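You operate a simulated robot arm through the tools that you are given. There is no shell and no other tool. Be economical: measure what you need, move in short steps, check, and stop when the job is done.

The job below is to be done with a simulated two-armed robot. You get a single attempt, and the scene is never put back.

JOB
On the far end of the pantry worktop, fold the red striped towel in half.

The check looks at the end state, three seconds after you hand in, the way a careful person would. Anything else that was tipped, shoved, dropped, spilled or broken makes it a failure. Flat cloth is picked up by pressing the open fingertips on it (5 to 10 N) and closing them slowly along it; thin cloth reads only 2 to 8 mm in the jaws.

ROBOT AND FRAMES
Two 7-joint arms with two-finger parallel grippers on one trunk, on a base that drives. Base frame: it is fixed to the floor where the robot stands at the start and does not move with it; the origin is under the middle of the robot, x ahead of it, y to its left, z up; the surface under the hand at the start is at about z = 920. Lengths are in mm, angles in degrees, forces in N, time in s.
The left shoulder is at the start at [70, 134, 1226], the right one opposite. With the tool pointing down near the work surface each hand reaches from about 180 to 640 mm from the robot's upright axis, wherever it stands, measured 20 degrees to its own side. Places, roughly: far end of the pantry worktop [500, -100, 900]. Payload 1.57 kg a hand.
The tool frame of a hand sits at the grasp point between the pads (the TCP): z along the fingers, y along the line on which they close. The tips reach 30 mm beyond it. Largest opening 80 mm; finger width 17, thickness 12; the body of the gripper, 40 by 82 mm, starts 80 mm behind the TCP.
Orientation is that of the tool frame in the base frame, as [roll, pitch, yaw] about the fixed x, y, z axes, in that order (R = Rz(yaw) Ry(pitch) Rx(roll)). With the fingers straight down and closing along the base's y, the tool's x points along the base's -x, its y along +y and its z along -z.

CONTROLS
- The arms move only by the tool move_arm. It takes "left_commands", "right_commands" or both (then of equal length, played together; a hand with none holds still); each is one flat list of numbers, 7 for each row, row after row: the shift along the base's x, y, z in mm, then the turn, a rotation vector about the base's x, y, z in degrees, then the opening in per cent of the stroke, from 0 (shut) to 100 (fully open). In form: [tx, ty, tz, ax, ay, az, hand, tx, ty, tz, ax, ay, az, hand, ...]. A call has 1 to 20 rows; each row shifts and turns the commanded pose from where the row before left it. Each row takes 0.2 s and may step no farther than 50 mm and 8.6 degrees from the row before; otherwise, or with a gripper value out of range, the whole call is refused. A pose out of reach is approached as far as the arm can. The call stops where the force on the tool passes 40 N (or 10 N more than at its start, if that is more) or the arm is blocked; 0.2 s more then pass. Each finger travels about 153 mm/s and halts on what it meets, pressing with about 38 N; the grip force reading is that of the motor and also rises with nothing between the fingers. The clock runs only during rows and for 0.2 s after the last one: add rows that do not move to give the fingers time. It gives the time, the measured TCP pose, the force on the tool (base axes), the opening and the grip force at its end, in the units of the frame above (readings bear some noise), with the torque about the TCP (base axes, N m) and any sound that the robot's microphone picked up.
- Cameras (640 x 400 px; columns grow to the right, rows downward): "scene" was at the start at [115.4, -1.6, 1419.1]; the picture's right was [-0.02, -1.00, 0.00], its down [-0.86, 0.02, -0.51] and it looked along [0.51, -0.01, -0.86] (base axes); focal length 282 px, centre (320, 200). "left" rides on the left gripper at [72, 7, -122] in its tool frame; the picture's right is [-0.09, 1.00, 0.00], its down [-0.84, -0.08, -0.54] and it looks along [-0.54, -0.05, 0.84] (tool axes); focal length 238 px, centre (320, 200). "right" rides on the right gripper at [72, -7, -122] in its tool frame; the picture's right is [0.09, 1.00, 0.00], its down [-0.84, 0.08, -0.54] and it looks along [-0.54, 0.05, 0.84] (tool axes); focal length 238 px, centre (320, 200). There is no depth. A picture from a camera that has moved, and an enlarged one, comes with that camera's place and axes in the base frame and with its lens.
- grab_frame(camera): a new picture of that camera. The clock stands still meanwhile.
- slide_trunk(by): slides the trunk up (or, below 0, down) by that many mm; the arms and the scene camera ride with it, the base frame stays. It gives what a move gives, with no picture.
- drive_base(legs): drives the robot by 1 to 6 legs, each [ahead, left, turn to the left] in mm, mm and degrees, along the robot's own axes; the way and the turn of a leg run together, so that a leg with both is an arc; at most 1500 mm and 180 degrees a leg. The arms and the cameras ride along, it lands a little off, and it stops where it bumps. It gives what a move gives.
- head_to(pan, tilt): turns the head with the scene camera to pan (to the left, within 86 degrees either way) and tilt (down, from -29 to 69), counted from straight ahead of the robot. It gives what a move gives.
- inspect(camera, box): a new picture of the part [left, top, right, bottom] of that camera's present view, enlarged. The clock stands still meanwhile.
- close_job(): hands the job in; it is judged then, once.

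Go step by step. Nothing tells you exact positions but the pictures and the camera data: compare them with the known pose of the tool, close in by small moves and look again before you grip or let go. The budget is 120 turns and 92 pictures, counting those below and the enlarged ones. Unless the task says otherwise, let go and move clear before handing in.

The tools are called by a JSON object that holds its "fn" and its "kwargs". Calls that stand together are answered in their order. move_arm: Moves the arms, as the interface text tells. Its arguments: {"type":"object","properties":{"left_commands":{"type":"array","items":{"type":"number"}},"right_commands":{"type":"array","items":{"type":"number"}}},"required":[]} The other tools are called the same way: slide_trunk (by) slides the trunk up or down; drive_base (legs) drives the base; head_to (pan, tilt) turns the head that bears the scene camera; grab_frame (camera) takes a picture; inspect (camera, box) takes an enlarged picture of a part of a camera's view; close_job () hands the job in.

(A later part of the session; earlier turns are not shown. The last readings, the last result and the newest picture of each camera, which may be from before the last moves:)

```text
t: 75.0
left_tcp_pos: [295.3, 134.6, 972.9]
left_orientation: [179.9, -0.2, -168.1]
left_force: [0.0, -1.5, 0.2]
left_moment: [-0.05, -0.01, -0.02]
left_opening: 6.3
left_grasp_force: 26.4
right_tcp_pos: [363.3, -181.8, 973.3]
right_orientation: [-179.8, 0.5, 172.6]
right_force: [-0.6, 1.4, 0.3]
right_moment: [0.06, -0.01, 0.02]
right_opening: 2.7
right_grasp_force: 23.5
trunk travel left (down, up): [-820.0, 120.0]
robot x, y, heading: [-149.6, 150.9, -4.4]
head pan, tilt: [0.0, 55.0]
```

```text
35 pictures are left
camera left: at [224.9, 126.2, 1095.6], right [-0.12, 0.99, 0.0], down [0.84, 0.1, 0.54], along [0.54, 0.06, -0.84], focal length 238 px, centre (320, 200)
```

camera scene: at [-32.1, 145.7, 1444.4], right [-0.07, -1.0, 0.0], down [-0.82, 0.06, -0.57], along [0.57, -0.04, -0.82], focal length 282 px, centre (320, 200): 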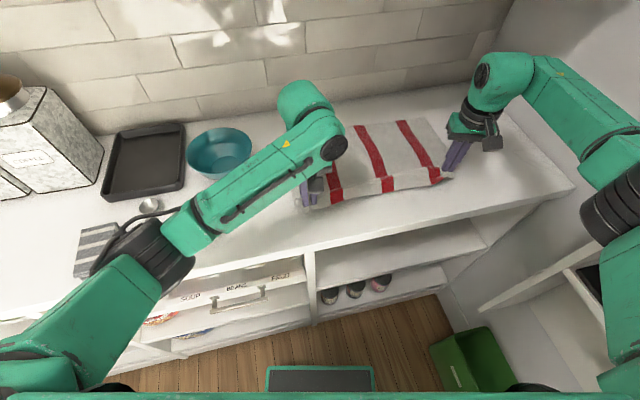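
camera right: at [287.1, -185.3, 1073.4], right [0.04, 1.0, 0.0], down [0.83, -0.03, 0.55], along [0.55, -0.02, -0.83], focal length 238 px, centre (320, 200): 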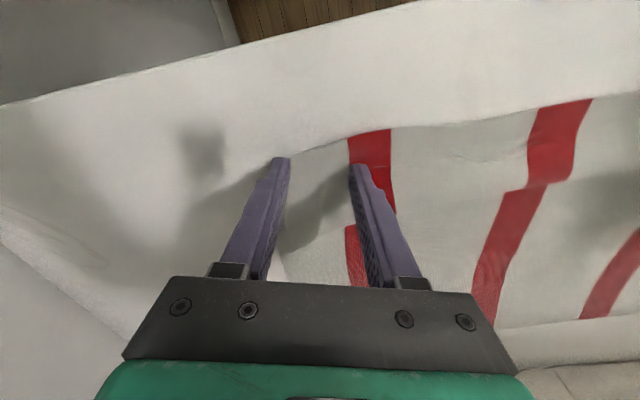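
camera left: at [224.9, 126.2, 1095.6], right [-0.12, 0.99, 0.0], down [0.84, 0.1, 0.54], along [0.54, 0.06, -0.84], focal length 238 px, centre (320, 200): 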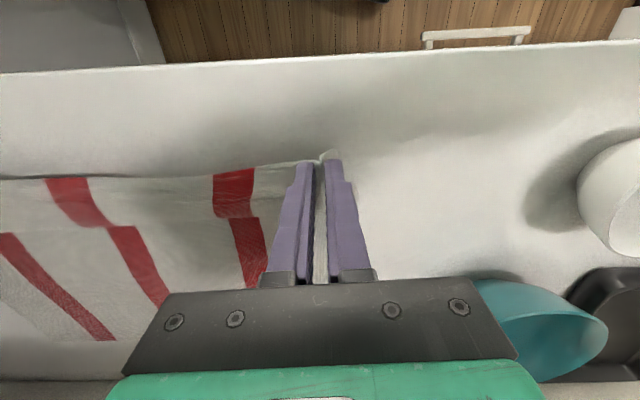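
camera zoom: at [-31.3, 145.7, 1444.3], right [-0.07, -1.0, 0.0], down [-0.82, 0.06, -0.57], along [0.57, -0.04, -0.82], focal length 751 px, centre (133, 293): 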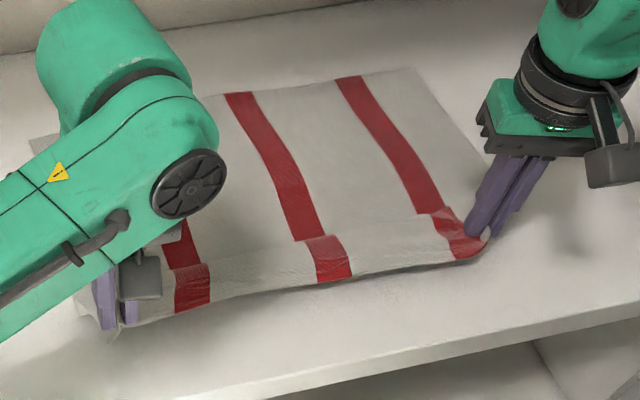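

Both hands hold close to the edge. The far edge now runs from (528, 209) to (618, -205), so the targets are left (525, 176) and right (600, -168). I'll lift low and forward, then drive in stages, keeping the arc low.

{"fn": "move_arm", "kwargs": {"right_commands": [2, -2, 8, 0, 0, 0, 0, 2, -2, 8, 0, 0, 0, 0, 2, -2, 8, 0, 0, 0, 0, 3, -2, 6, 0, 0, 0, 0, 3, 0, 0, 0, 0, 0, 0, 0, 0, 0, 0, 0, 0, 0], "left_commands": [8, 1, 9, 0, 0, 0, 0, 8, 1, 9, 0, 0, 0, 0, 9, 1, 9, 0, 0, 0, 0, 10, 1, 8, 0, 0, 0, 0, 10, 1, 5, 0, 0, 0, 0, 0, 0, 0, 0, 0, 0, 0]}}

{"fn": "drive_base", "kwargs": {"legs": [[60, 0, 0]]}}

{"fn": "drive_base", "kwargs": {"legs": [[44, -43, 7]]}}

{"fn": "grab_frame", "kwargs": {"camera": "scene"}}

```text
t: 76.5
left_tcp_pos: [341.6, 137.4, 1013.6]
left_orientation: [-180.0, -0.2, -168.1]
left_force: [0.1, -6.9, 0.0]
left_moment: [-0.17, -0.01, -0.05]
left_opening: 6.8
left_grasp_force: 26.1
right_tcp_pos: [374.9, -190.6, 1003.5]
right_orientation: [-179.9, 0.6, 172.6]
right_force: [-1.0, 7.4, 0.0]
right_moment: [0.2, 0.0, -0.05]
right_opening: 2.4
right_grasp_force: 24.0
trunk travel left (down, up): [-820.0, 120.0]
robot x, y, heading: [-152.1, 155.5, -4.0]
head pan, tilt: [0.0, 55.0]
```

```text
t: 77.4
left_tcp_pos: [398.2, 133.7, 1018.8]
left_orientation: [-179.9, 0.1, -168.2]
left_force: [0.1, -6.5, 0.4]
left_moment: [-0.18, -0.04, -0.12]
left_opening: 6.6
left_grasp_force: 26.6
right_tcp_pos: [429.4, -194.3, 1007.6]
right_orientation: [-180.0, 0.9, 172.4]
right_force: [-0.9, 7.3, 0.6]
right_moment: [0.2, -0.02, -0.06]
right_opening: 2.5
right_grasp_force: 24.2
trunk travel left (down, up): [-820.0, 120.0]
robot x, y, heading: [-92.3, 146.3, -4.2]
head pan, tilt: [0.0, 55.0]
```

```text
t: 78.4
left_tcp_pos: [438.4, 152.2, 1017.4]
left_orientation: [-179.8, 0.0, -161.1]
left_force: [1.1, -7.8, -0.9]
left_moment: [-0.23, -0.1, -0.09]
left_opening: 2.6
left_grasp_force: 23.6
right_tcp_pos: [512.8, -166.9, 1007.9]
right_orientation: [-179.8, 0.9, 179.6]
right_force: [-2.6, 7.6, 1.3]
right_moment: [0.25, 0.02, -0.09]
right_opening: 2.5
right_grasp_force: 24.0
trunk travel left (down, up): [-820.0, 120.0]
robot x, y, heading: [-45.8, 109.8, 3.1]
head pan, tilt: [0.0, 55.0]
```

```text
34 pictures are left
camera scene: at [65.1, 115.6, 1444.9], right [0.05, -1.0, 0.0], down [-0.82, -0.04, -0.58], along [0.58, 0.03, -0.82], focal length 282 px, centre (320, 200)
```

scene: 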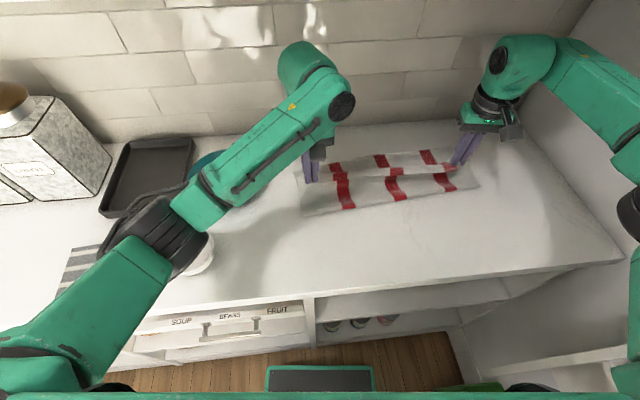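

The left opening dropped to 2.6 mm because sideways tension of 7 N made the grip slip a little. I'll ease the hands together at once and look.

{"fn": "move_arm", "kwargs": {"right_commands": [-1, 4, -4, 0, 0, 0, 0, 0, 2, -4, 0, 0, 0, 0, 0, 0, 0, 0, 0, 0, 0], "left_commands": [1, -4, 0, 0, 0, 0, 0, 0, -2, 0, 0, 0, 0, 0, 0, 0, 0, 0, 0, 0, 0]}}

{"fn": "inspect", "kwargs": {"camera": "scene", "box": [280, 120, 500, 230]}}

{"fn": "grab_frame", "kwargs": {"camera": "left"}}

```text
t: 79.2
left_tcp_pos: [444.4, 144.7, 1015.4]
left_orientation: [179.9, -0.3, -160.9]
left_force: [0.7, 0.2, 0.0]
left_moment: [0.02, 0.03, -0.01]
left_opening: 2.3
left_grasp_force: 23.9
right_tcp_pos: [516.2, -163.9, 994.5]
right_orientation: [-179.8, 0.7, 179.6]
right_force: [0.6, -0.5, 0.5]
right_moment: [0.06, -0.01, -0.03]
right_opening: 2.2
right_grasp_force: 23.9
trunk travel left (down, up): [-820.0, 120.0]
robot x, y, heading: [-47.5, 105.1, 2.9]
head pan, tilt: [0.0, 55.0]
```

```text
2.91 times, centred on (390, 175) of scene
camera zoom: at [71.7, 112.9, 1444.2], right [0.05, -1.0, 0.0], down [-0.82, -0.04, -0.57], along [0.57, 0.03, -0.82], focal length 819 px, centre (116, 273)
```

zoom: 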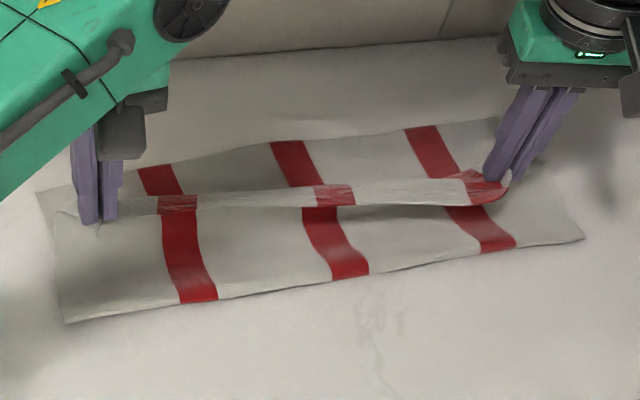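

```text
32 pictures are left
camera left: at [375.2, 128.4, 1136.8], right [-0.24, 0.97, 0.0], down [0.82, 0.2, 0.54], along [0.52, 0.13, -0.84], focal length 238 px, centre (320, 200)
```

left: 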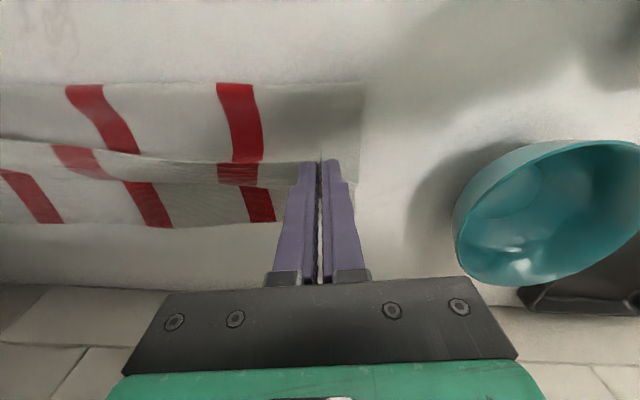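

Still held by both hands, and the fold line now sits at the middle, from (389, 165) to (486, -240). I need about 85 mm more forward, so I'll drive ahead about 42 mm and finish with the arms.

{"fn": "drive_base", "kwargs": {"legs": [[42, 0, 2]]}}

{"fn": "grab_frame", "kwargs": {"camera": "scene"}}

```text
t: 80.1
left_tcp_pos: [477.7, 164.9, 1018.7]
left_orientation: [-179.9, 0.2, -159.0]
left_force: [-0.3, -0.4, -0.8]
left_moment: [0.02, -0.06, -0.03]
left_opening: 2.5
left_grasp_force: 23.7
right_tcp_pos: [559.6, -139.9, 999.0]
right_orientation: [-180.0, 1.0, -178.3]
right_force: [0.5, 0.3, 0.6]
right_moment: [0.05, -0.05, -0.05]
right_opening: 2.5
right_grasp_force: 23.7
trunk travel left (down, up): [-820.0, 120.0]
robot x, y, heading: [-7.6, 108.6, 4.9]
head pan, tilt: [0.0, 55.0]
```

```text
31 pictures are left
camera scene: at [102.9, 119.4, 1445.2], right [0.09, -1.0, 0.0], down [-0.81, -0.07, -0.58], along [0.58, 0.05, -0.82], focal length 282 px, centre (320, 200)
```

scene: 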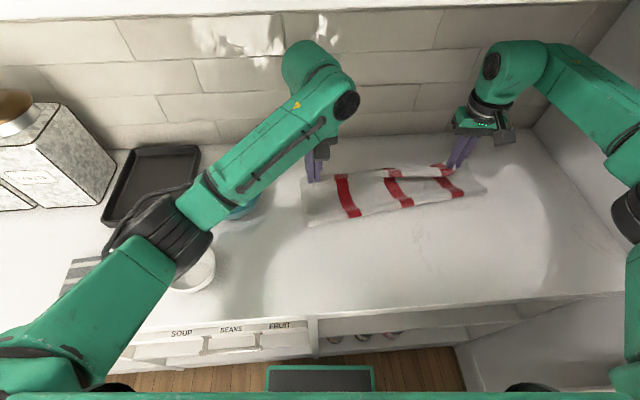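

Final approach: I'll move both hands forward and down together to left (529, 158) and right (600, -157).

{"fn": "move_arm", "kwargs": {"left_commands": [7, -1, -8, 0, 0, -1, 0, 7, -1, -8, 0, 0, -1, 0, 7, -1, -8, 0, 0, -1, 0, 6, -1, -8, 0, 0, -1, 0, 6, -1, -8, 0, 0, -1, 0, 6, -1, -7, 0, 0, -1, 0, 6, -1, -6, 0, 0, -1, 0, 6, 0, -5, 0, 0, -1, 0, 0, 0, 0, 0, 0, 0, 0], "right_commands": [3, -1, -4, 0, -3, 0, 0, 4, -2, -6, 0, -3, 0, 0, 5, -2, -6, 0, -3, 0, 0, 5, -2, -6, 0, -3, 0, 0, 6, -2, -6, 0, 0, 0, 0, 6, -3, -5, 0, 0, 0, 0, 6, -3, -4, 0, 0, 0, 0, 5, -2, -3, 0, 0, 0, 0, 0, 0, 0, 0, 0, 0, 0]}}

{"fn": "inspect", "kwargs": {"camera": "scene", "box": [280, 120, 500, 240]}}

{"fn": "grab_frame", "kwargs": {"camera": "left"}}

{"fn": "grab_frame", "kwargs": {"camera": "right"}}

```text
t: 82.1
left_tcp_pos: [533.2, 159.8, 958.5]
left_orientation: [180.0, -0.1, -166.9]
left_force: [0.3, -1.6, 0.6]
left_moment: [-0.02, 0.02, -0.02]
left_opening: 2.6
left_grasp_force: 24.1
right_tcp_pos: [600.8, -153.8, 959.0]
right_orientation: [-179.6, 12.5, -178.3]
right_force: [0.0, 2.2, 1.3]
right_moment: [0.03, 0.01, -0.03]
right_opening: 2.4
right_grasp_force: 23.5
right hand out of reach, approached as far as the arm can: row 8
trunk travel left (down, up): [-820.0, 120.0]
robot x, y, heading: [-11.5, 110.7, 4.9]
head pan, tilt: [0.0, 55.0]
```

```text
2.91 times, centred on (390, 180) of scene
camera zoom: at [111.1, 120.9, 1444.3], right [0.09, -1.0, 0.0], down [-0.82, -0.07, -0.57], along [0.57, 0.05, -0.82], focal length 819 px, centre (116, 258)
```

zoom: 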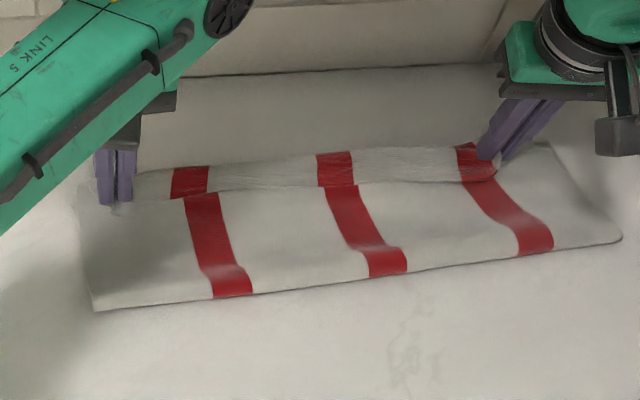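

```text
29 pictures are left
camera left: at [462.4, 149.7, 1081.1], right [-0.13, 0.99, 0.0], down [0.83, 0.11, 0.54], along [0.54, 0.07, -0.84], focal length 238 px, centre (320, 200)
```

left: 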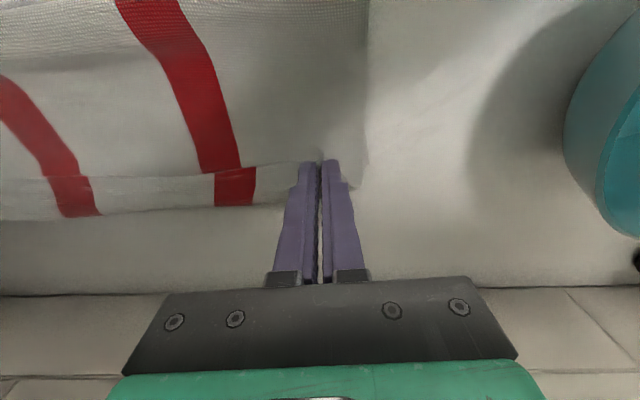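

```text
28 pictures are left
camera right: at [503.9, -162.1, 1062.3], right [-0.12, 0.99, -0.03], down [0.7, 0.1, 0.71], along [0.71, 0.06, -0.7], focal length 238 px, centre (320, 200)
```

right: 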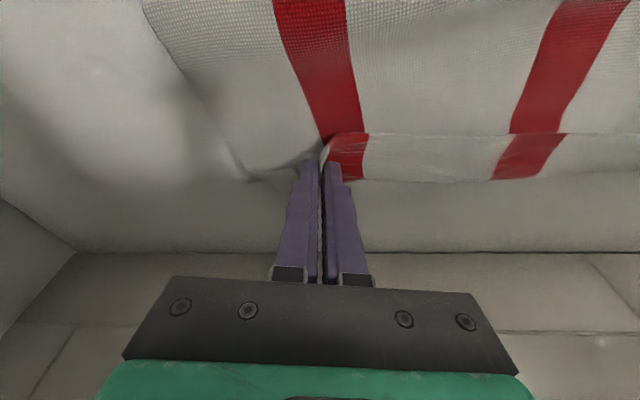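

The fold line drifted forward about 40 mm because I was still too high on the last stretch. I'll take the hands back, lower them there so the fold rolls back toward me, and then slide forward low.

{"fn": "move_arm", "kwargs": {"left_commands": [-4, -1, 10, 0, 0, 1, 0, -8, -1, 10, 0, 0, 1, 0, -10, -1, 10, 0, 0, 1, 0, -12, -1, 10, 0, 0, 1, 0, -14, -1, 4, 0, 0, 1, 0, -14, -1, 0, 0, 0, 1, 0, -14, -1, 0, 0, 0, 1, 0, -14, 0, 0, 0, 0, 1, 0, -12, 0, 0, 0, 0, 0, 0, 0, 0, 0, 0, 0, 0, 0], "right_commands": [-4, 0, 10, 0, 2, 0, 0, -8, 0, 10, 0, 2, 0, 0, -10, 0, 10, 0, 2, 0, 0, -12, 0, 10, 0, 2, 0, 0, -14, -1, 4, 0, 2, 0, 0, -14, -1, 0, 0, 2, 0, 0, -14, -1, 0, 0, 0, 0, 0, -14, -1, 0, 0, 0, 0, 0, -12, 0, 0, 0, 0, 0, 0, 0, 0, 0, 0, 0, 0, 0]}}

{"fn": "inspect", "kwargs": {"camera": "scene", "box": [280, 120, 500, 260]}}

```text
t: 84.3
left_tcp_pos: [431.8, 150.4, 1001.3]
left_orientation: [180.0, -0.3, -158.9]
left_force: [0.6, -0.2, 0.1]
left_moment: [0.01, 0.0, -0.04]
left_opening: 2.3
left_grasp_force: 24.0
right_tcp_pos: [498.1, -158.5, 1002.3]
right_orientation: [-179.9, 0.7, -178.4]
right_force: [0.1, 0.1, 0.5]
right_moment: [0.01, -0.02, 0.01]
right_opening: 2.5
right_grasp_force: 24.0
trunk travel left (down, up): [-820.0, 120.0]
robot x, y, heading: [-6.0, 106.9, 5.3]
head pan, tilt: [0.0, 55.0]
```

```text
2.86 times, centred on (390, 190) of scene
camera zoom: at [111.6, 120.5, 1444.3], right [0.09, -1.0, 0.0], down [-0.82, -0.07, -0.57], along [0.57, 0.05, -0.82], focal length 804 px, centre (120, 229)
```

zoom: 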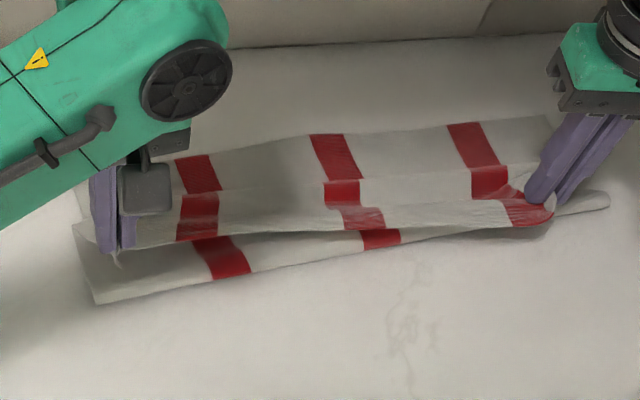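

The left part rolled back but the right fold has not. I'll go back another 60 mm while lowering, so the bottom layer is laid down past the middle again.

{"fn": "move_arm", "kwargs": {"left_commands": [-10, 0, 0, 0, 0, 0, 0, -10, 0, -4, 0, 0, 0, 0, -10, 0, -6, 0, 0, 0, 0, -10, 0, -8, 0, 0, 0, 0, -10, 0, -8, 0, 0, 0, 0, -5, 0, -8, 0, 0, 0, 0, 0, 0, 0, 0, 0, 0, 0], "right_commands": [-10, -1, 0, 0, 0, 0, 0, -12, -1, -4, 0, 0, 0, 0, -12, -1, -6, 0, 0, 0, 0, -12, -1, -8, 0, 0, 0, 0, -12, 0, -8, 0, 0, 0, 0, -7, 0, -8, 0, 0, 0, 0, 0, 0, 0, 0, 0, 0, 0]}}

{"fn": "inspect", "kwargs": {"camera": "scene", "box": [280, 120, 500, 260]}}

```text
t: 85.9
left_tcp_pos: [376.1, 151.1, 966.3]
left_orientation: [-180.0, -0.2, -159.0]
left_force: [0.6, -2.4, -0.9]
left_moment: [-0.08, 0.01, -0.07]
left_opening: 2.2
left_grasp_force: 24.2
right_tcp_pos: [433.3, -161.4, 968.0]
right_orientation: [-179.9, 0.6, -178.3]
right_force: [-0.7, 1.9, 0.2]
right_moment: [0.03, 0.0, -0.08]
right_opening: 2.7
right_grasp_force: 23.7
trunk travel left (down, up): [-820.0, 120.0]
robot x, y, heading: [-7.0, 107.1, 5.1]
head pan, tilt: [0.0, 55.0]
```

```text
2.86 times, centred on (390, 190) of scene
camera zoom: at [111.4, 120.7, 1444.3], right [0.09, -1.0, 0.0], down [-0.82, -0.07, -0.57], along [0.57, 0.05, -0.82], focal length 804 px, centre (120, 229)
```

zoom: 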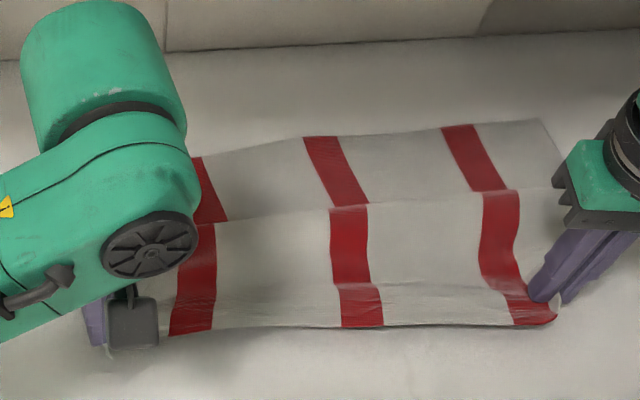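

The fold formed too far forward because the loop of cloth under a high hand takes up length; the height must shrink steadily as the hands go forward. I'll back off 60 mm to pull out the slack, then redo it with a properly falling arc.

{"fn": "drive_base", "kwargs": {"legs": [[-60, 0, 0]]}}

{"fn": "grab_frame", "kwargs": {"camera": "scene"}}

```text
t: 86.8
left_tcp_pos: [318.9, 153.4, 966.9]
left_orientation: [-179.7, -0.3, -159.0]
left_force: [1.5, -2.5, 0.0]
left_moment: [-0.04, 0.07, -0.04]
left_opening: 2.1
left_grasp_force: 23.5
right_tcp_pos: [375.5, -160.6, 971.4]
right_orientation: [-179.6, 0.6, -178.4]
right_force: [0.3, 3.3, -0.3]
right_moment: [0.02, 0.12, -0.02]
right_opening: 2.2
right_grasp_force: 24.3
trunk travel left (down, up): [-820.0, 120.0]
robot x, y, heading: [-64.7, 105.9, 4.7]
head pan, tilt: [0.0, 55.0]
```

```text
25 pictures are left
camera scene: at [52.5, 123.7, 1444.2], right [0.09, -1.0, 0.01], down [-0.82, -0.07, -0.57], along [0.57, 0.05, -0.82], focal length 282 px, centre (320, 200)
```

scene: 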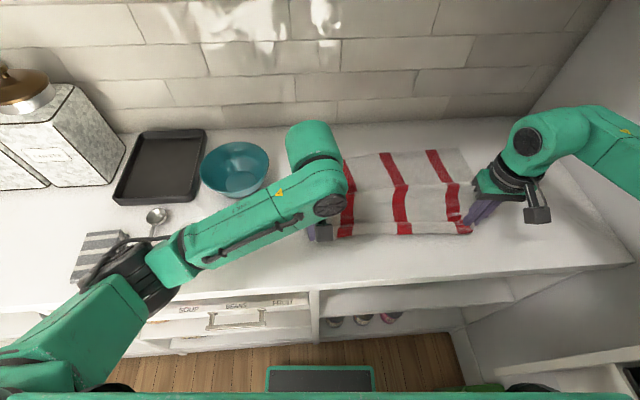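

The slack is mostly out and the far edge runs from about (521, 213) to (611, -201). I'll raise the hands to about 70 mm, drive ahead 60 mm to the middle, then move forward while lowering steadily.

{"fn": "move_arm", "kwargs": {"left_commands": [2, 1, 12, 0, 0, 0, 0, 3, 1, 14, 0, 0, 0, 0, 3, 0, 14, 0, 0, 0, 0, 4, 0, 12, 0, 0, 0, 0, 0, 0, 0, 0, 0, 0, 0], "right_commands": [2, 1, 12, 0, 0, 0, 0, 3, 0, 14, 0, 0, 0, 0, 3, 0, 13, 0, 0, 0, 0, 4, 0, 11, 0, 0, 0, 0, 0, 0, 0, 0, 0, 0, 0]}}

{"fn": "drive_base", "kwargs": {"legs": [[62, 0, 0]]}}

{"fn": "inspect", "kwargs": {"camera": "scene", "box": [280, 120, 500, 260]}}

```text
t: 88.0
left_tcp_pos: [325.3, 152.8, 1020.9]
left_orientation: [-179.7, 0.0, -159.0]
left_force: [0.5, -3.4, 0.2]
left_moment: [-0.08, 0.02, -0.08]
left_opening: 2.4
left_grasp_force: 23.6
right_tcp_pos: [383.5, -163.4, 1023.2]
right_orientation: [-179.8, 0.9, -178.3]
right_force: [-0.4, 4.5, 0.3]
right_moment: [0.08, 0.03, -0.06]
right_opening: 2.7
right_grasp_force: 23.7
trunk travel left (down, up): [-820.0, 120.0]
robot x, y, heading: [-64.9, 102.9, 5.1]
head pan, tilt: [0.0, 55.0]
```

```text
t: 89.0
left_tcp_pos: [383.7, 157.1, 1021.5]
left_orientation: [-179.8, 0.1, -158.9]
left_force: [0.5, -3.0, -0.3]
left_moment: [-0.09, -0.04, -0.05]
left_opening: 2.5
left_grasp_force: 23.8
right_tcp_pos: [442.5, -159.7, 1023.1]
right_orientation: [-179.9, 1.0, -178.4]
right_force: [-1.4, 3.3, 0.6]
right_moment: [0.1, 0.0, -0.03]
right_opening: 2.3
right_grasp_force: 24.5
trunk travel left (down, up): [-820.0, 120.0]
robot x, y, heading: [-9.9, 109.5, 5.1]
head pan, tilt: [0.0, 55.0]
```

```text
2.86 times, centred on (390, 190) of scene
camera zoom: at [104.0, 122.8, 1445.2], right [0.09, -1.0, 0.0], down [-0.81, -0.07, -0.58], along [0.58, 0.05, -0.82], focal length 804 px, centre (120, 229)
```

zoom: 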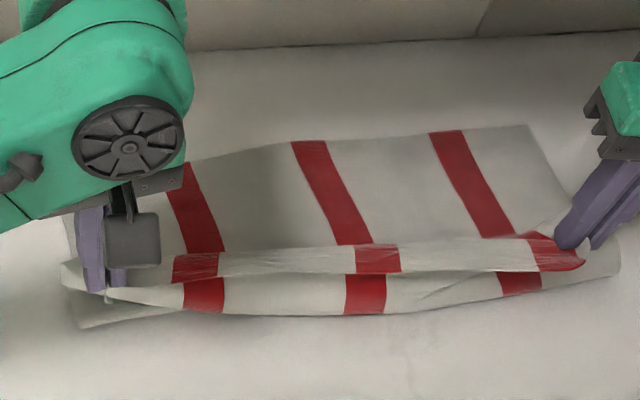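

The loop edge is right at the middle line now. I'll go forward in ten steps while lowering to just above the bottom layer.

{"fn": "move_arm", "kwargs": {"left_commands": [13.7, 0, -9, 0, 0, -1, 0, 13.7, 0, -7, 0, 0, -1, 0, 13.7, 0, -7, 0, 0, -1, 0, 13.7, 0, -7, 0, 0, -1, 0, 13.7, 0, -7, 0, 0, -1, 0, 13.7, 0, -7, 0, 0, -1, 0, 13.7, 0, -7, 0, 0, -1, 0, 13.7, 0, -6, 0, 0, -1, 0, 13.7, 0, -4, 0, 0, -1, 0, 13.7, 0, -2, 0, 0, -1, 0, 0, 0, 0, 0, 0, 0, 0], "right_commands": [14.8, 0.5, -9, 0, 0, 0, 0, 14.8, 0.5, -7, 0, 0, 0, 0, 14.8, 0.5, -7, 0, -2, 0, 0, 14.8, 0.5, -7, 0, -2, 0, 0, 14.8, 0.5, -7, 0, -2, 0, 0, 14.8, 0.5, -7, 0, -2, 0, 0, 14.8, 0.5, -7, 0, -2, 0, 0, 14.8, 0.5, -6, 0, -2, 0, 0, 14.8, 0.5, -4, 0, -2, 0, 0, 14.8, 0.5, -2, 0, 0, 0, 0, 0, 0, 0, 0, 0, 0, 0]}}

{"fn": "inspect", "kwargs": {"camera": "scene", "box": [280, 120, 500, 260]}}

```text
t: 91.4
left_tcp_pos: [524.3, 155.3, 956.6]
left_orientation: [179.9, 0.0, -169.2]
left_force: [0.9, -1.7, 6.1]
left_moment: [-0.03, 0.01, 0.04]
left_opening: 2.6
left_grasp_force: 23.7
right_tcp_pos: [596.1, -155.4, 959.2]
right_orientation: [-179.6, 14.8, -178.3]
right_force: [-0.8, 1.2, 0.2]
right_moment: [-0.01, 0.03, -0.04]
right_opening: 2.4
right_grasp_force: 24.1
trunk travel left (down, up): [-820.0, 120.0]
robot x, y, heading: [-9.3, 109.6, 5.1]
head pan, tilt: [0.0, 55.0]
```

```text
2.86 times, centred on (390, 190) of scene
camera zoom: at [110.5, 120.9, 1444.6], right [0.09, -1.0, 0.0], down [-0.82, -0.07, -0.57], along [0.57, 0.05, -0.82], focal length 804 px, centre (120, 229)
```

zoom: 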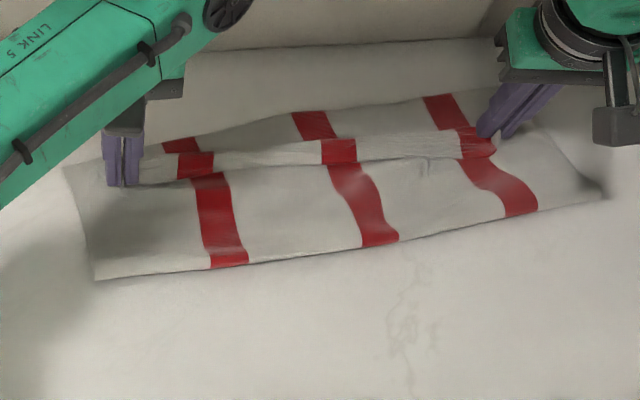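

The towel slid forward on its right side: the far right corner is now near (660, -200), so the right hand is about 40 mm short while the left is about right. I'll raise the hands slightly so they don't drag, then use a small base arc to bring the right hand forward.

{"fn": "move_arm", "kwargs": {"left_commands": [0, 0, 12, 0, 0, 0, 0, 0, 0, 0, 0, 0, 0, 0], "right_commands": [0, 0, 14, 0, 0, 0, 0, 0, 0, 0, 0, 0, 0, 0]}}

{"fn": "drive_base", "kwargs": {"legs": [[15, -40, 4.5]]}}

{"fn": "inspect", "kwargs": {"camera": "scene", "box": [270, 110, 510, 260]}}

```text
t: 92.0
left_tcp_pos: [524.6, 156.8, 967.8]
left_orientation: [-180.0, -0.2, -168.9]
left_force: [0.1, -1.9, -1.0]
left_moment: [-0.05, -0.02, 0.01]
left_opening: 2.4
left_grasp_force: 23.2
right_tcp_pos: [595.9, -155.4, 970.1]
right_orientation: [-179.6, 14.7, -178.4]
right_force: [-0.3, 1.7, 0.5]
right_moment: [0.07, 0.02, -0.03]
right_opening: 2.7
right_grasp_force: 23.6
trunk travel left (down, up): [-820.0, 120.0]
robot x, y, heading: [-9.6, 111.6, 4.9]
head pan, tilt: [0.0, 55.0]
```

```text
t: 92.9
left_tcp_pos: [536.9, 162.0, 969.4]
left_orientation: [-179.8, 0.0, -164.5]
left_force: [0.1, -1.6, 0.6]
left_moment: [-0.06, -0.04, -0.08]
left_opening: 2.5
left_grasp_force: 23.2
right_tcp_pos: [634.2, -142.4, 972.7]
right_orientation: [-179.4, 15.0, -173.8]
right_force: [0.3, 1.5, 0.0]
right_moment: [0.01, -0.02, -0.03]
right_opening: 2.5
right_grasp_force: 23.7
trunk travel left (down, up): [-820.0, 120.0]
robot x, y, heading: [11.2, 70.6, 9.5]
head pan, tilt: [0.0, 55.0]
```

```text
2.67 times, centred on (390, 185) of scene
camera zoom: at [127.0, 97.0, 1444.7], right [0.17, -0.99, 0.0], down [-0.81, -0.14, -0.58], along [0.57, 0.09, -0.82], focal length 751 px, centre (133, 240)
```

zoom: 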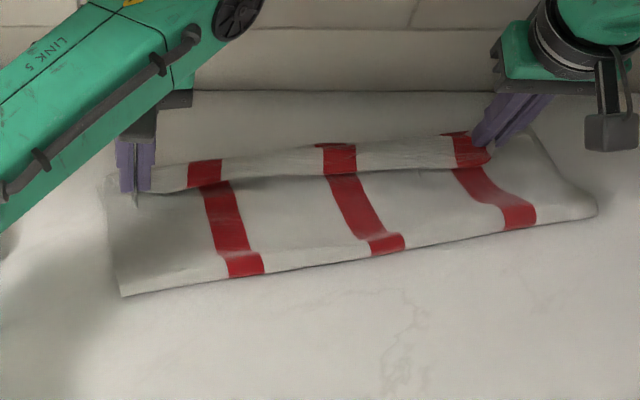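

The top edge now lines up with the far edge. There is some slack in the top layer, which I can smooth out afterward. I'll lower, release gently, and lift clear.

{"fn": "move_arm", "kwargs": {"left_commands": [0, 0, -6, 0, 0, 0, 0, 0, 0, -5, 0, 0, 0, 0, 0, 0, 0, 0, 0, 0, 8, 0, 0, 0, 0, 0, 0, 20, 0, 0, 0, 0, 0, 0, 30, 0, 0, 10, 0, 0, 0, 30, 0, 0, 25, 0, 0, 0, 30, 0, 0, 30, 0, 0, 0, 30, 0, 0, 30, 0, 0, 0, 30, 0, 0, 0, 0, 0, 0, 30], "right_commands": [0, 0, -7, 0, 0, 0, 0, 0, 0, -6, 0, 0, 0, 0, 0, 0, 0, 0, 0, 0, 8, 0, 0, 0, 0, 0, 0, 20, 0, 0, 0, 0, 0, 0, 30, 0, 0, 10, 0, 0, 0, 30, 0, 0, 25, 0, 0, 0, 30, 0, 0, 30, 0, 0, 0, 30, 0, 0, 30, 0, 0, 0, 30, 0, 0, 0, 0, 0, 0, 30]}}

{"fn": "inspect", "kwargs": {"camera": "scene", "box": [270, 110, 510, 260]}}

{"fn": "grab_frame", "kwargs": {"camera": "right"}}

```text
t: 95.1
left_tcp_pos: [539.2, 157.1, 1051.5]
left_orientation: [-180.0, -0.2, -164.5]
left_force: [-1.1, -0.2, -0.2]
left_moment: [0.03, -0.01, 0.0]
left_opening: 24.2
left_grasp_force: 0.1
right_tcp_pos: [636.4, -145.2, 1051.5]
right_orientation: [-179.6, 14.6, -173.9]
right_force: [0.0, 0.9, -0.8]
right_moment: [0.03, -0.02, -0.02]
right_opening: 24.0
right_grasp_force: 0.1
trunk travel left (down, up): [-820.0, 120.0]
robot x, y, heading: [11.5, 73.9, 9.4]
head pan, tilt: [0.0, 55.0]
```

```text
2.67 times, centred on (390, 185) of scene
camera zoom: at [131.5, 92.9, 1444.3], right [0.17, -0.99, 0.0], down [-0.81, -0.14, -0.57], along [0.57, 0.1, -0.82], focal length 751 px, centre (133, 240)
```

zoom: 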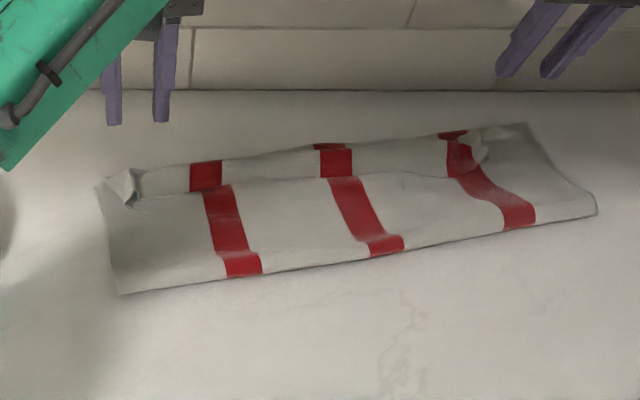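

```text
20 pictures are left
camera right: at [535.8, -161.6, 1151.3], right [-0.19, 0.98, -0.03], down [0.66, 0.15, 0.73], along [0.73, 0.12, -0.68], focal length 238 px, centre (320, 200)
```

right: 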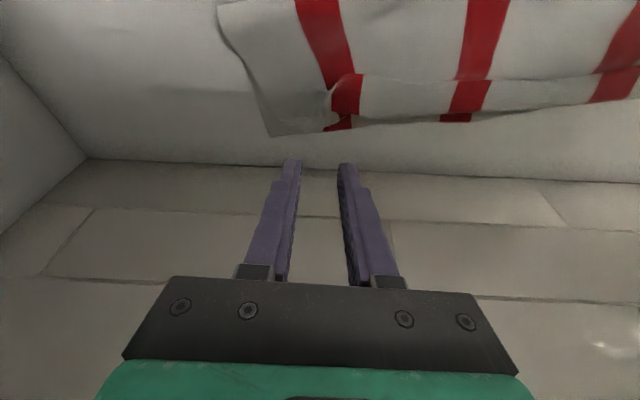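

The towel is folded over, with a roughly 30 mm hem turned back on top. The bottom layer is only about 108 mm deep, so the fold line must come toward me by about 37 mm. I'll pinch just the top layer about 37 mm inside the fold, at (504, 100) and (606, -152), and pull it back.

{"fn": "move_arm", "kwargs": {"left_commands": [-5, -9, 0, 0, 0, 1, 50, -5, -8, -14, 0, 0, 1, 50, -5, -8, -14, 0, 0, 1, 50, -5, -8, -14, 0, 0, 1, 50, -5, -8, -14, 0, 0, 1, 50, -5, -8, -14, 0, 0, 1, 50, -5, -8, -14, 0, 0, 0, 50, 0, 0, 0, 0, 0, 0, 50], "right_commands": [-5, -1, 0, 0, 2, 0, 50, -5, -1, -14, 0, 2, 0, 50, -4, -1, -14, 0, 2, 0, 50, -4, -1, -14, 0, 2, 0, 50, -4, -1, -14, 0, 2, 0, 50, -4, -1, -14, 0, 2, 0, 50, -4, -1, -14, 0, 2, 0, 50, 0, 0, 0, 0, 0, 0, 50]}}

{"fn": "inspect", "kwargs": {"camera": "scene", "box": [270, 110, 510, 260]}}

```text
t: 96.9
left_tcp_pos: [504.1, 101.8, 968.6]
left_orientation: [179.9, -0.3, -158.4]
left_force: [-0.8, 0.5, 0.4]
left_moment: [0.05, 0.0, 0.04]
left_opening: 39.9
left_grasp_force: 0.0
right_tcp_pos: [613.1, -149.1, 993.6]
right_orientation: [179.5, 4.9, -174.2]
right_force: [-0.2, -0.3, -0.1]
right_moment: [0.03, 0.01, 0.0]
right_opening: 40.1
right_grasp_force: 0.0
right hand out of reach, approached as far as the arm can: row 5, 6, 7
trunk travel left (down, up): [-820.0, 120.0]
robot x, y, heading: [14.7, 72.5, 9.7]
head pan, tilt: [0.0, 55.0]
```

```text
2.67 times, centred on (390, 185) of scene
camera zoom: at [131.1, 92.7, 1444.3], right [0.17, -0.99, 0.0], down [-0.81, -0.14, -0.57], along [0.57, 0.1, -0.82], focal length 751 px, centre (133, 240)
```

zoom: 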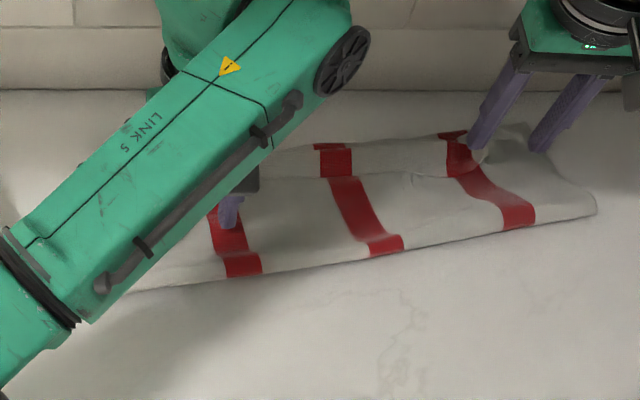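

The left hand is placed. The right needs its outward tilt back to get down, so I'll restore it and lower to the cloth.

{"fn": "move_arm", "kwargs": {"left_commands": [0, 0, 0, 0, 0, 0, 50, 0, 0, -4, 0, 0, 0, 50, 0, 0, -3, 0, 0, 0, 50, 0, 0, 0, 0, 0, 0, 50, 0, 0, 0, 0, 0, 0, 50], "right_commands": [-3, -1, 0, 0, -5, 0, 50, -4, -2, -8, 0, -5, 0, 50, 0, 0, -10, 0, 0, 0, 50, 0, 0, -10, 0, 0, 0, 50, 0, 0, 0, 0, 0, 0, 50]}}

```text
t: 98.1
left_tcp_pos: [504.1, 102.0, 962.3]
left_orientation: [179.9, -0.1, -158.4]
left_force: [0.0, -0.5, 0.4]
left_moment: [0.02, -0.01, -0.01]
left_opening: 39.9
left_grasp_force: 0.1
right_tcp_pos: [604.0, -151.1, 968.4]
right_orientation: [-179.7, 13.7, -174.0]
right_force: [0.3, 0.0, 0.2]
right_moment: [-0.03, -0.01, -0.01]
right_opening: 40.1
right_grasp_force: 0.0
trunk travel left (down, up): [-820.0, 120.0]
robot x, y, heading: [12.5, 73.6, 9.4]
head pan, tilt: [0.0, 55.0]
```

Neither hand touches yet, so I'll continue down carefully.

{"fn": "move_arm", "kwargs": {"left_commands": [0, 0, -2, 0, 0, 0, 50, 0, 0, -2, 0, 0, 0, 50, 0, 0, -1, 0, 0, 0, 50, 0, 0, 0, 0, 0, 0, 50], "right_commands": [0, 0, -4, 0, 0, 0, 50, 0, 0, -3, 0, 0, 0, 50, 0, 0, -2, 0, 0, 0, 50, 0, 0, 0, 0, 0, 0, 50]}}

```text
t: 99.1
left_tcp_pos: [504.1, 101.9, 955.2]
left_orientation: [179.9, -0.2, -158.4]
left_force: [-0.7, -0.4, -0.2]
left_moment: [0.03, 0.0, 0.02]
left_opening: 39.9
left_grasp_force: 0.0
right_tcp_pos: [606.2, -150.8, 957.7]
right_orientation: [-179.6, 13.7, -173.9]
right_force: [1.6, 0.1, -0.1]
right_moment: [0.01, 0.0, 0.05]
right_opening: 40.2
right_grasp_force: 0.2
trunk travel left (down, up): [-820.0, 120.0]
robot x, y, heading: [12.0, 70.5, 9.8]
head pan, tilt: [0.0, 55.0]
```

{"fn": "move_arm", "kwargs": {"left_commands": [0, 0, -1.5, 0, 0, 0, 50, 0, 0, -1, 0, 0, 0, 50, 0, 0, 0, 0, 0, 0, 50], "right_commands": [0, 0, -2, 0, 0, 0, 50, 0, 0, -1.5, 0, 0, 0, 50, 0, 0, 0, 0, 0, 0, 50]}}

```text
t: 99.9
left_tcp_pos: [506.1, 103.2, 953.7]
left_orientation: [-179.9, -0.1, -158.4]
left_force: [0.8, -0.6, 0.5]
left_moment: [0.0, 0.01, -0.03]
left_opening: 39.8
left_grasp_force: 0.0
right_tcp_pos: [605.6, -152.1, 954.7]
right_orientation: [-179.6, 13.6, -173.7]
right_force: [-0.4, -0.1, -0.2]
right_moment: [0.02, 0.03, -0.02]
right_opening: 39.9
right_grasp_force: 0.0
trunk travel left (down, up): [-820.0, 120.0]
robot x, y, heading: [11.6, 74.2, 9.7]
head pan, tilt: [0.0, 55.0]
```

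{"fn": "move_arm", "kwargs": {"left_commands": [0, 0, -1, 0, 0, 0, 50, 0, 0, -0.7, 0, 0, 0, 50, 0, 0, 0, 0, 0, 0, 50], "right_commands": [0, 0, -1, 0, 0, 0, 50, 0, 0, -0.7, 0, 0, 0, 50, 0, 0, 0, 0, 0, 0, 50]}}

```text
t: 100.7
left_tcp_pos: [503.2, 103.7, 951.4]
left_orientation: [180.0, -0.1, -158.5]
left_force: [2.0, 0.3, 6.3]
left_moment: [0.0, -0.03, 0.02]
left_opening: 39.9
left_grasp_force: 0.0
right_tcp_pos: [604.4, -152.9, 953.4]
right_orientation: [-179.6, 13.7, -174.0]
right_force: [-0.1, -0.2, 0.3]
right_moment: [0.01, 0.02, 0.0]
right_opening: 40.1
right_grasp_force: 0.1
trunk travel left (down, up): [-820.0, 120.0]
robot x, y, heading: [14.7, 70.3, 9.4]
head pan, tilt: [0.0, 55.0]
```

{"fn": "move_arm", "kwargs": {"right_commands": [0, 0, -1, 0, 0, 0, 50, 0, 0, -0.8, 0, 0, 0, 50, 0, 0, 0, 0, 0, 0, 50]}}

```text
t: 101.5
left_tcp_pos: [504.1, 104.1, 952.5]
left_orientation: [-180.0, -0.1, -158.4]
left_force: [0.6, -1.1, 3.7]
left_moment: [-0.04, -0.01, 0.02]
left_opening: 39.9
left_grasp_force: 0.0
right_tcp_pos: [605.3, -152.0, 953.7]
right_orientation: [-179.7, 13.9, -173.8]
right_force: [1.3, -1.0, 6.4]
right_moment: [0.05, 0.0, 0.0]
right_opening: 39.9
right_grasp_force: 0.1
trunk travel left (down, up): [-820.0, 120.0]
robot x, y, heading: [12.8, 70.6, 9.3]
head pan, tilt: [0.0, 55.0]
```

Both hands press with about 5 N. I'll close slowly and lift slightly.

{"fn": "move_arm", "kwargs": {"right_commands": [0, 0, 0, 0, 0, 0, 46, 0, 0, 0, 0, 0, 0, 42, 0, 0, 0, 0, 0, 0, 38, 0, 0, 0, 0, 0, 0, 34, 0, 0, 0, 0, 0, 0, 30, 0, 0, 0, 0, 0, 0, 26, 0, 0, 0, 0, 0, 0, 22, 0, 0, 0, 0, 0, 0, 18, 0, 0, 0, 0, 0, 0, 14, 0, 0, 0, 0, 0, 0, 10, 0, 0, 0, 0, 0, 0, 6, 0, 0, 0, 0, 0, 0, 3, 0, 0, 0, 0, 0, 0, 0, 0, 0, 0, 0, 0, 0, 0, 0, 0, 6, 0, 0, 0, 0, 0, 0, 6, 0, 0, 0, 0, 0, 0, 0, 0, 0, 0, 0], "left_commands": [0, 0, -0.5, 0, 0, 0, 46, 0, 0, 0, 0, 0, 0, 42, 0, 0, 0, 0, 0, 0, 38, 0, 0, 0, 0, 0, 0, 34, 0, 0, 0, 0, 0, 0, 30, 0, 0, 0, 0, 0, 0, 26, 0, 0, 0, 0, 0, 0, 22, 0, 0, 0, 0, 0, 0, 18, 0, 0, 0, 0, 0, 0, 14, 0, 0, 0, 0, 0, 0, 10, 0, 0, 0, 0, 0, 0, 6, 0, 0, 0, 0, 0, 0, 3, 0, 0, 0, 0, 0, 0, 0, 0, 0, 0, 0, 0, 0, 0, 0, 0, 6, 0, 0, 0, 0, 0, 0, 6, 0, 0, 0, 0, 0, 0, 0, 0, 0, 0, 0]}}

{"fn": "inspect", "kwargs": {"camera": "scene", "box": [270, 110, 510, 260]}}

```text
t: 105.1
left_tcp_pos: [505.0, 109.4, 960.2]
left_orientation: [179.5, 0.1, -157.9]
left_force: [5.4, -15.4, -0.1]
left_moment: [-0.49, -0.17, -0.08]
left_opening: 4.5
left_grasp_force: 24.9
right_tcp_pos: [603.6, -150.2, 964.6]
right_orientation: [-179.7, 13.7, -173.8]
right_force: [-6.0, 15.7, -0.1]
right_moment: [0.5, 0.19, 0.07]
right_opening: 2.4
right_grasp_force: 23.6
trunk travel left (down, up): [-820.0, 120.0]
robot x, y, heading: [14.6, 71.7, 9.5]
head pan, tilt: [0.0, 55.0]
```

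```text
2.67 times, centred on (390, 185) of scene
camera zoom: at [130.8, 92.2, 1444.3], right [0.17, -0.99, 0.0], down [-0.81, -0.14, -0.57], along [0.57, 0.1, -0.82], focal length 751 px, centre (133, 240)
```

zoom: 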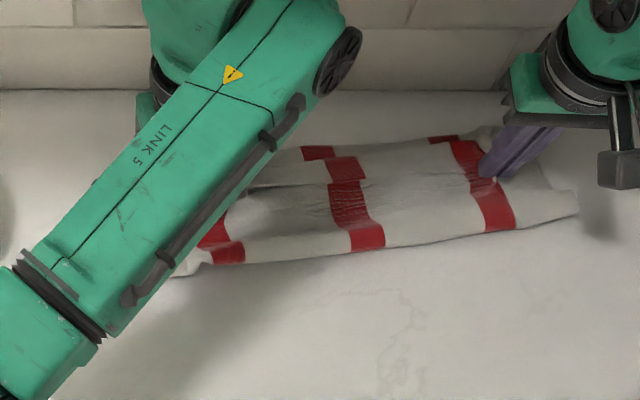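

Both hands hold, but with 15 N of tension between them. I'll bring them together by about 15 mm, then pull back by about (-69, -28) low over the table to roll the fold line toward me.

{"fn": "move_arm", "kwargs": {"left_commands": [1, -4, 0, 0, 0, 0, 0, 2, -4, 0, 0, 0, 0, 0, -9, -4, 0, 0, 0, 0, 0, -10, -4, 0, 0, 0, 0, 0, -10, -4, 0, 0, 0, 0, 0, -10, -4, 0, 0, 0, 0, 0, -10, -4, 0, 0, 0, 0, 0, -10, -4, 0, 0, 0, 0, 0, -10, -4, 0, 0, 0, 0, 0, 0, 0, 0, 0, 0, 0, 0], "right_commands": [-1, 4, 0, 0, 0, 0, 0, -2, 4, 0, 0, 0, 0, 0, -9, -4, 0, 0, 0, 0, 0, -10, -4, 0, 0, 0, 0, 0, -10, -4, 0, 0, 0, 0, 0, -10, -4, 0, 0, 0, 0, 0, -10, -4, 0, 0, 0, 0, 0, -10, -4, 0, 0, 0, 0, 0, -10, -4, 0, 0, 0, 0, 0, 0, 0, 0, 0, 0, 0, 0]}}

{"fn": "grab_frame", "kwargs": {"camera": "scene"}}

```text
t: 106.7
left_tcp_pos: [511.1, 121.1, 1011.2]
left_orientation: [179.7, 9.0, -155.1]
left_force: [2.7, -21.5, -3.0]
left_moment: [-0.65, -0.06, -0.12]
left_opening: 3.2
left_grasp_force: 24.4
left hand out of reach, approached as far as the arm can: row 8
right_tcp_pos: [552.2, -155.2, 966.0]
right_orientation: [179.5, 13.9, -173.7]
right_force: [-2.3, 21.2, 3.4]
right_moment: [0.72, 0.07, 0.03]
right_opening: 2.7
right_grasp_force: 24.0
trunk travel left (down, up): [-820.0, 120.0]
robot x, y, heading: [15.8, 72.7, 9.4]
head pan, tilt: [0.0, 55.0]
stopped in row 8 (left hand): the arm was blocked; the commanded pose is now the measured one
```

```text
17 pictures are left
camera scene: at [130.4, 92.4, 1444.4], right [0.17, -0.99, 0.0], down [-0.81, -0.14, -0.57], along [0.57, 0.1, -0.82], focal length 282 px, centre (320, 200)
```

scene: 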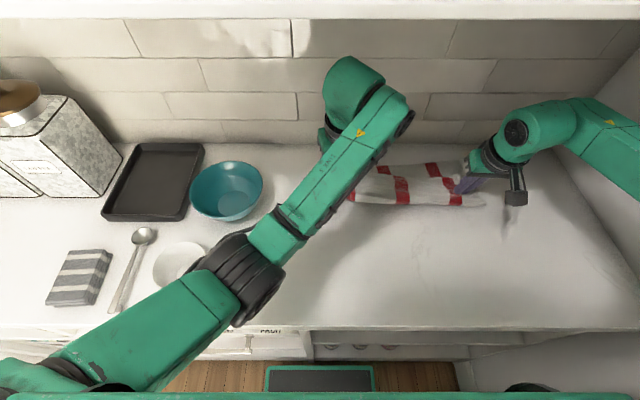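

The left arm hit a joint limit while crossing the robot's midline and rose, tugging the cloth. I'll relieve the tension by moving the right hand toward it, and lower the left again.

{"fn": "move_arm", "kwargs": {"right_commands": [0, 6, 0, 0, 0, 0, 0, 0, 6, 0, 0, 0, 0, 0, 0, 4, 0, 0, 0, 0, 0, 0, 0, 0, 0, 0, 0, 0, 0, 0, 0, 0, 0, 0, 0], "left_commands": [0, 0, -5, 0, -2, 0, 0, 0, 0, -8, 0, -2, 0, 0, 0, 0, -10, 0, -2, 0, 0, 0, 0, -10, 0, -3, 0, 0, 0, 0, 0, 0, 0, 0, 0]}}

{"fn": "inspect", "kwargs": {"camera": "scene", "box": [300, 120, 520, 260]}}

```text
t: 107.9
left_tcp_pos: [521.6, 130.0, 984.7]
left_orientation: [-176.7, 18.5, -153.6]
left_force: [0.6, -13.5, -1.2]
left_moment: [-0.4, -0.03, -0.15]
left_opening: 2.9
left_grasp_force: 24.0
right_tcp_pos: [554.6, -145.9, 964.4]
right_orientation: [179.9, 13.8, -173.9]
right_force: [-0.8, 12.5, 1.6]
right_moment: [0.41, 0.07, 0.0]
right_opening: 1.8
right_grasp_force: 23.8
trunk travel left (down, up): [-820.0, 120.0]
robot x, y, heading: [12.1, 72.3, 9.5]
head pan, tilt: [0.0, 55.0]
```

```text
2.86 times, centred on (410, 190) of scene
camera zoom: at [131.1, 92.3, 1444.3], right [0.17, -0.99, 0.0], down [-0.81, -0.14, -0.57], along [0.57, 0.1, -0.82], focal length 804 px, centre (63, 229)
```

zoom: 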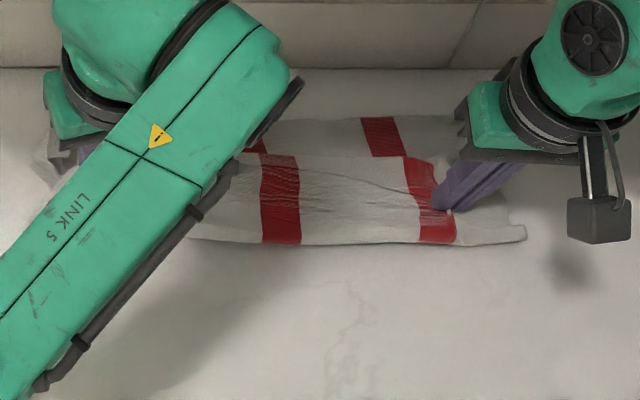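

I'll let go with the left hand and move it up and left out of the way. I'll also set the right side down and release.

{"fn": "move_arm", "kwargs": {"right_commands": [0, 0, -4, 0, 0, 0, 0, 0, 0, -4, 0, 0, 0, 0, 0, 0, 0, 0, 0, 0, 10, 0, 0, 0, 0, 0, 0, 25, 0, 0, 10, 0, 0, 0, 30, 0, 0, 25, 0, 0, 0, 30, 0, 0, 30, 0, 0, 0, 30, 0, -5, 30, 0, 0, 0, 30, 0, 0, 0, 0, 0, 0, 30], "left_commands": [0, 0, 0, 0, 0, 0, 10, 0, 0, 0, 0, 0, 0, 30, 0, 0, 0, 0, 0, 0, 30, 0, 5, 15, 0, 3, 0, 30, 0, 10, 20, 0, 3, 0, 30, 0, 15, 20, 0, 4, 0, 30, 0, 15, 20, 0, 4, 0, 30, 0, 15, 15, 0, 3, 0, 30, 0, 0, 0, 0, 0, 0, 30]}}

{"fn": "inspect", "kwargs": {"camera": "scene", "box": [270, 100, 530, 260]}}

```text
t: 109.9
left_tcp_pos: [539.2, 148.3, 1039.8]
left_orientation: [-179.6, 7.7, -155.3]
left_force: [-0.8, -1.1, 0.5]
left_moment: [-0.01, 0.01, 0.02]
left_opening: 24.2
left_grasp_force: 0.0
left hand out of reach, approached as far as the arm can: row 6, 7, 8
right_tcp_pos: [552.2, -150.2, 1052.1]
right_orientation: [-180.0, 13.7, -173.8]
right_force: [-0.2, 0.2, 0.3]
right_moment: [0.01, -0.02, 0.01]
right_opening: 23.9
right_grasp_force: 0.0
trunk travel left (down, up): [-820.0, 120.0]
robot x, y, heading: [11.4, 75.1, 9.8]
head pan, tilt: [0.0, 55.0]
```

```text
2.46 times, centred on (400, 180) of scene
camera zoom: at [131.6, 92.3, 1444.3], right [0.17, -0.99, 0.0], down [-0.81, -0.14, -0.57], along [0.57, 0.1, -0.82], focal length 693 px, centre (123, 249)
```

zoom: 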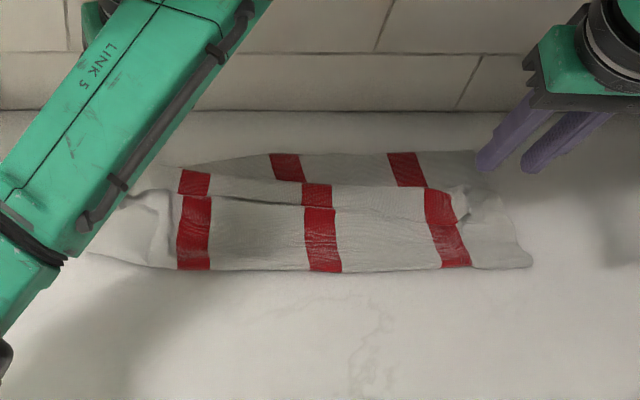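

The trick worked on the right: the bottom layer there is now about 143 mm deep, and only the hem needs turning over. I'll move the left arm away to see the left side.

{"fn": "move_arm", "kwargs": {"left_commands": [-10, 10, 10, 0, 0, 0, 30, -15, 15, 10, 0, 0, 0, 30, -15, 15, 10, 0, 2, 0, 30, -15, 15, 10, 0, 2, -2, 30, -15, 15, 5, 0, 2, -2, 30, -15, 15, 5, 0, 2, -2, 30, -15, 15, 5, 0, 0, -2, 30, 0, 0, 0, 0, 0, 0, 30]}}

{"fn": "grab_frame", "kwargs": {"camera": "scene"}}

```text
t: 111.7
left_tcp_pos: [440.6, 248.8, 1096.3]
left_orientation: [177.3, 0.4, -163.4]
left_force: [0.0, 0.3, -0.1]
left_moment: [0.03, -0.01, -0.04]
left_opening: 24.0
left_grasp_force: 0.0
right_tcp_pos: [551.9, -151.3, 1052.7]
right_orientation: [-180.0, 13.8, -173.8]
right_force: [0.0, 1.4, -0.4]
right_moment: [0.01, 0.0, -0.01]
right_opening: 24.0
right_grasp_force: 0.1
trunk travel left (down, up): [-820.0, 120.0]
robot x, y, heading: [13.0, 72.5, 9.5]
head pan, tilt: [0.0, 55.0]
```

```text
14 pictures are left
camera scene: at [131.4, 92.1, 1444.3], right [0.17, -0.99, 0.0], down [-0.81, -0.14, -0.57], along [0.57, 0.1, -0.82], focal length 282 px, centre (320, 200)
```

scene: 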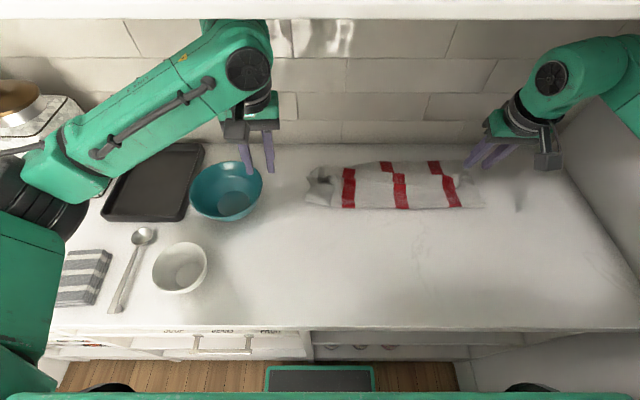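

{"fn": "inspect", "kwargs": {"camera": "scene", "box": [290, 140, 500, 230]}}

```text
3.05 times, centred on (395, 185) of scene
camera zoom: at [131.4, 92.1, 1444.3], right [0.17, -0.99, 0.0], down [-0.81, -0.14, -0.57], along [0.57, 0.1, -0.82], focal length 858 px, centre (91, 246)
```

zoom: 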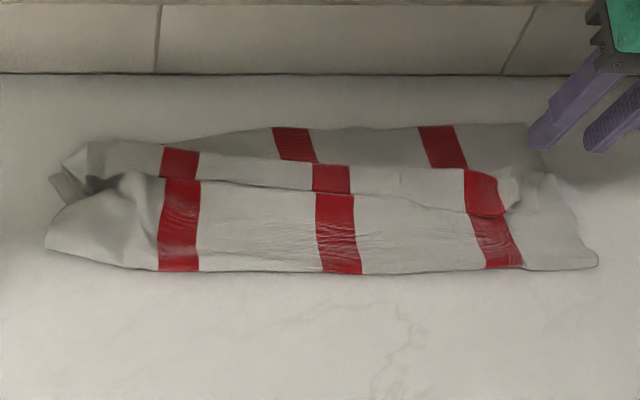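

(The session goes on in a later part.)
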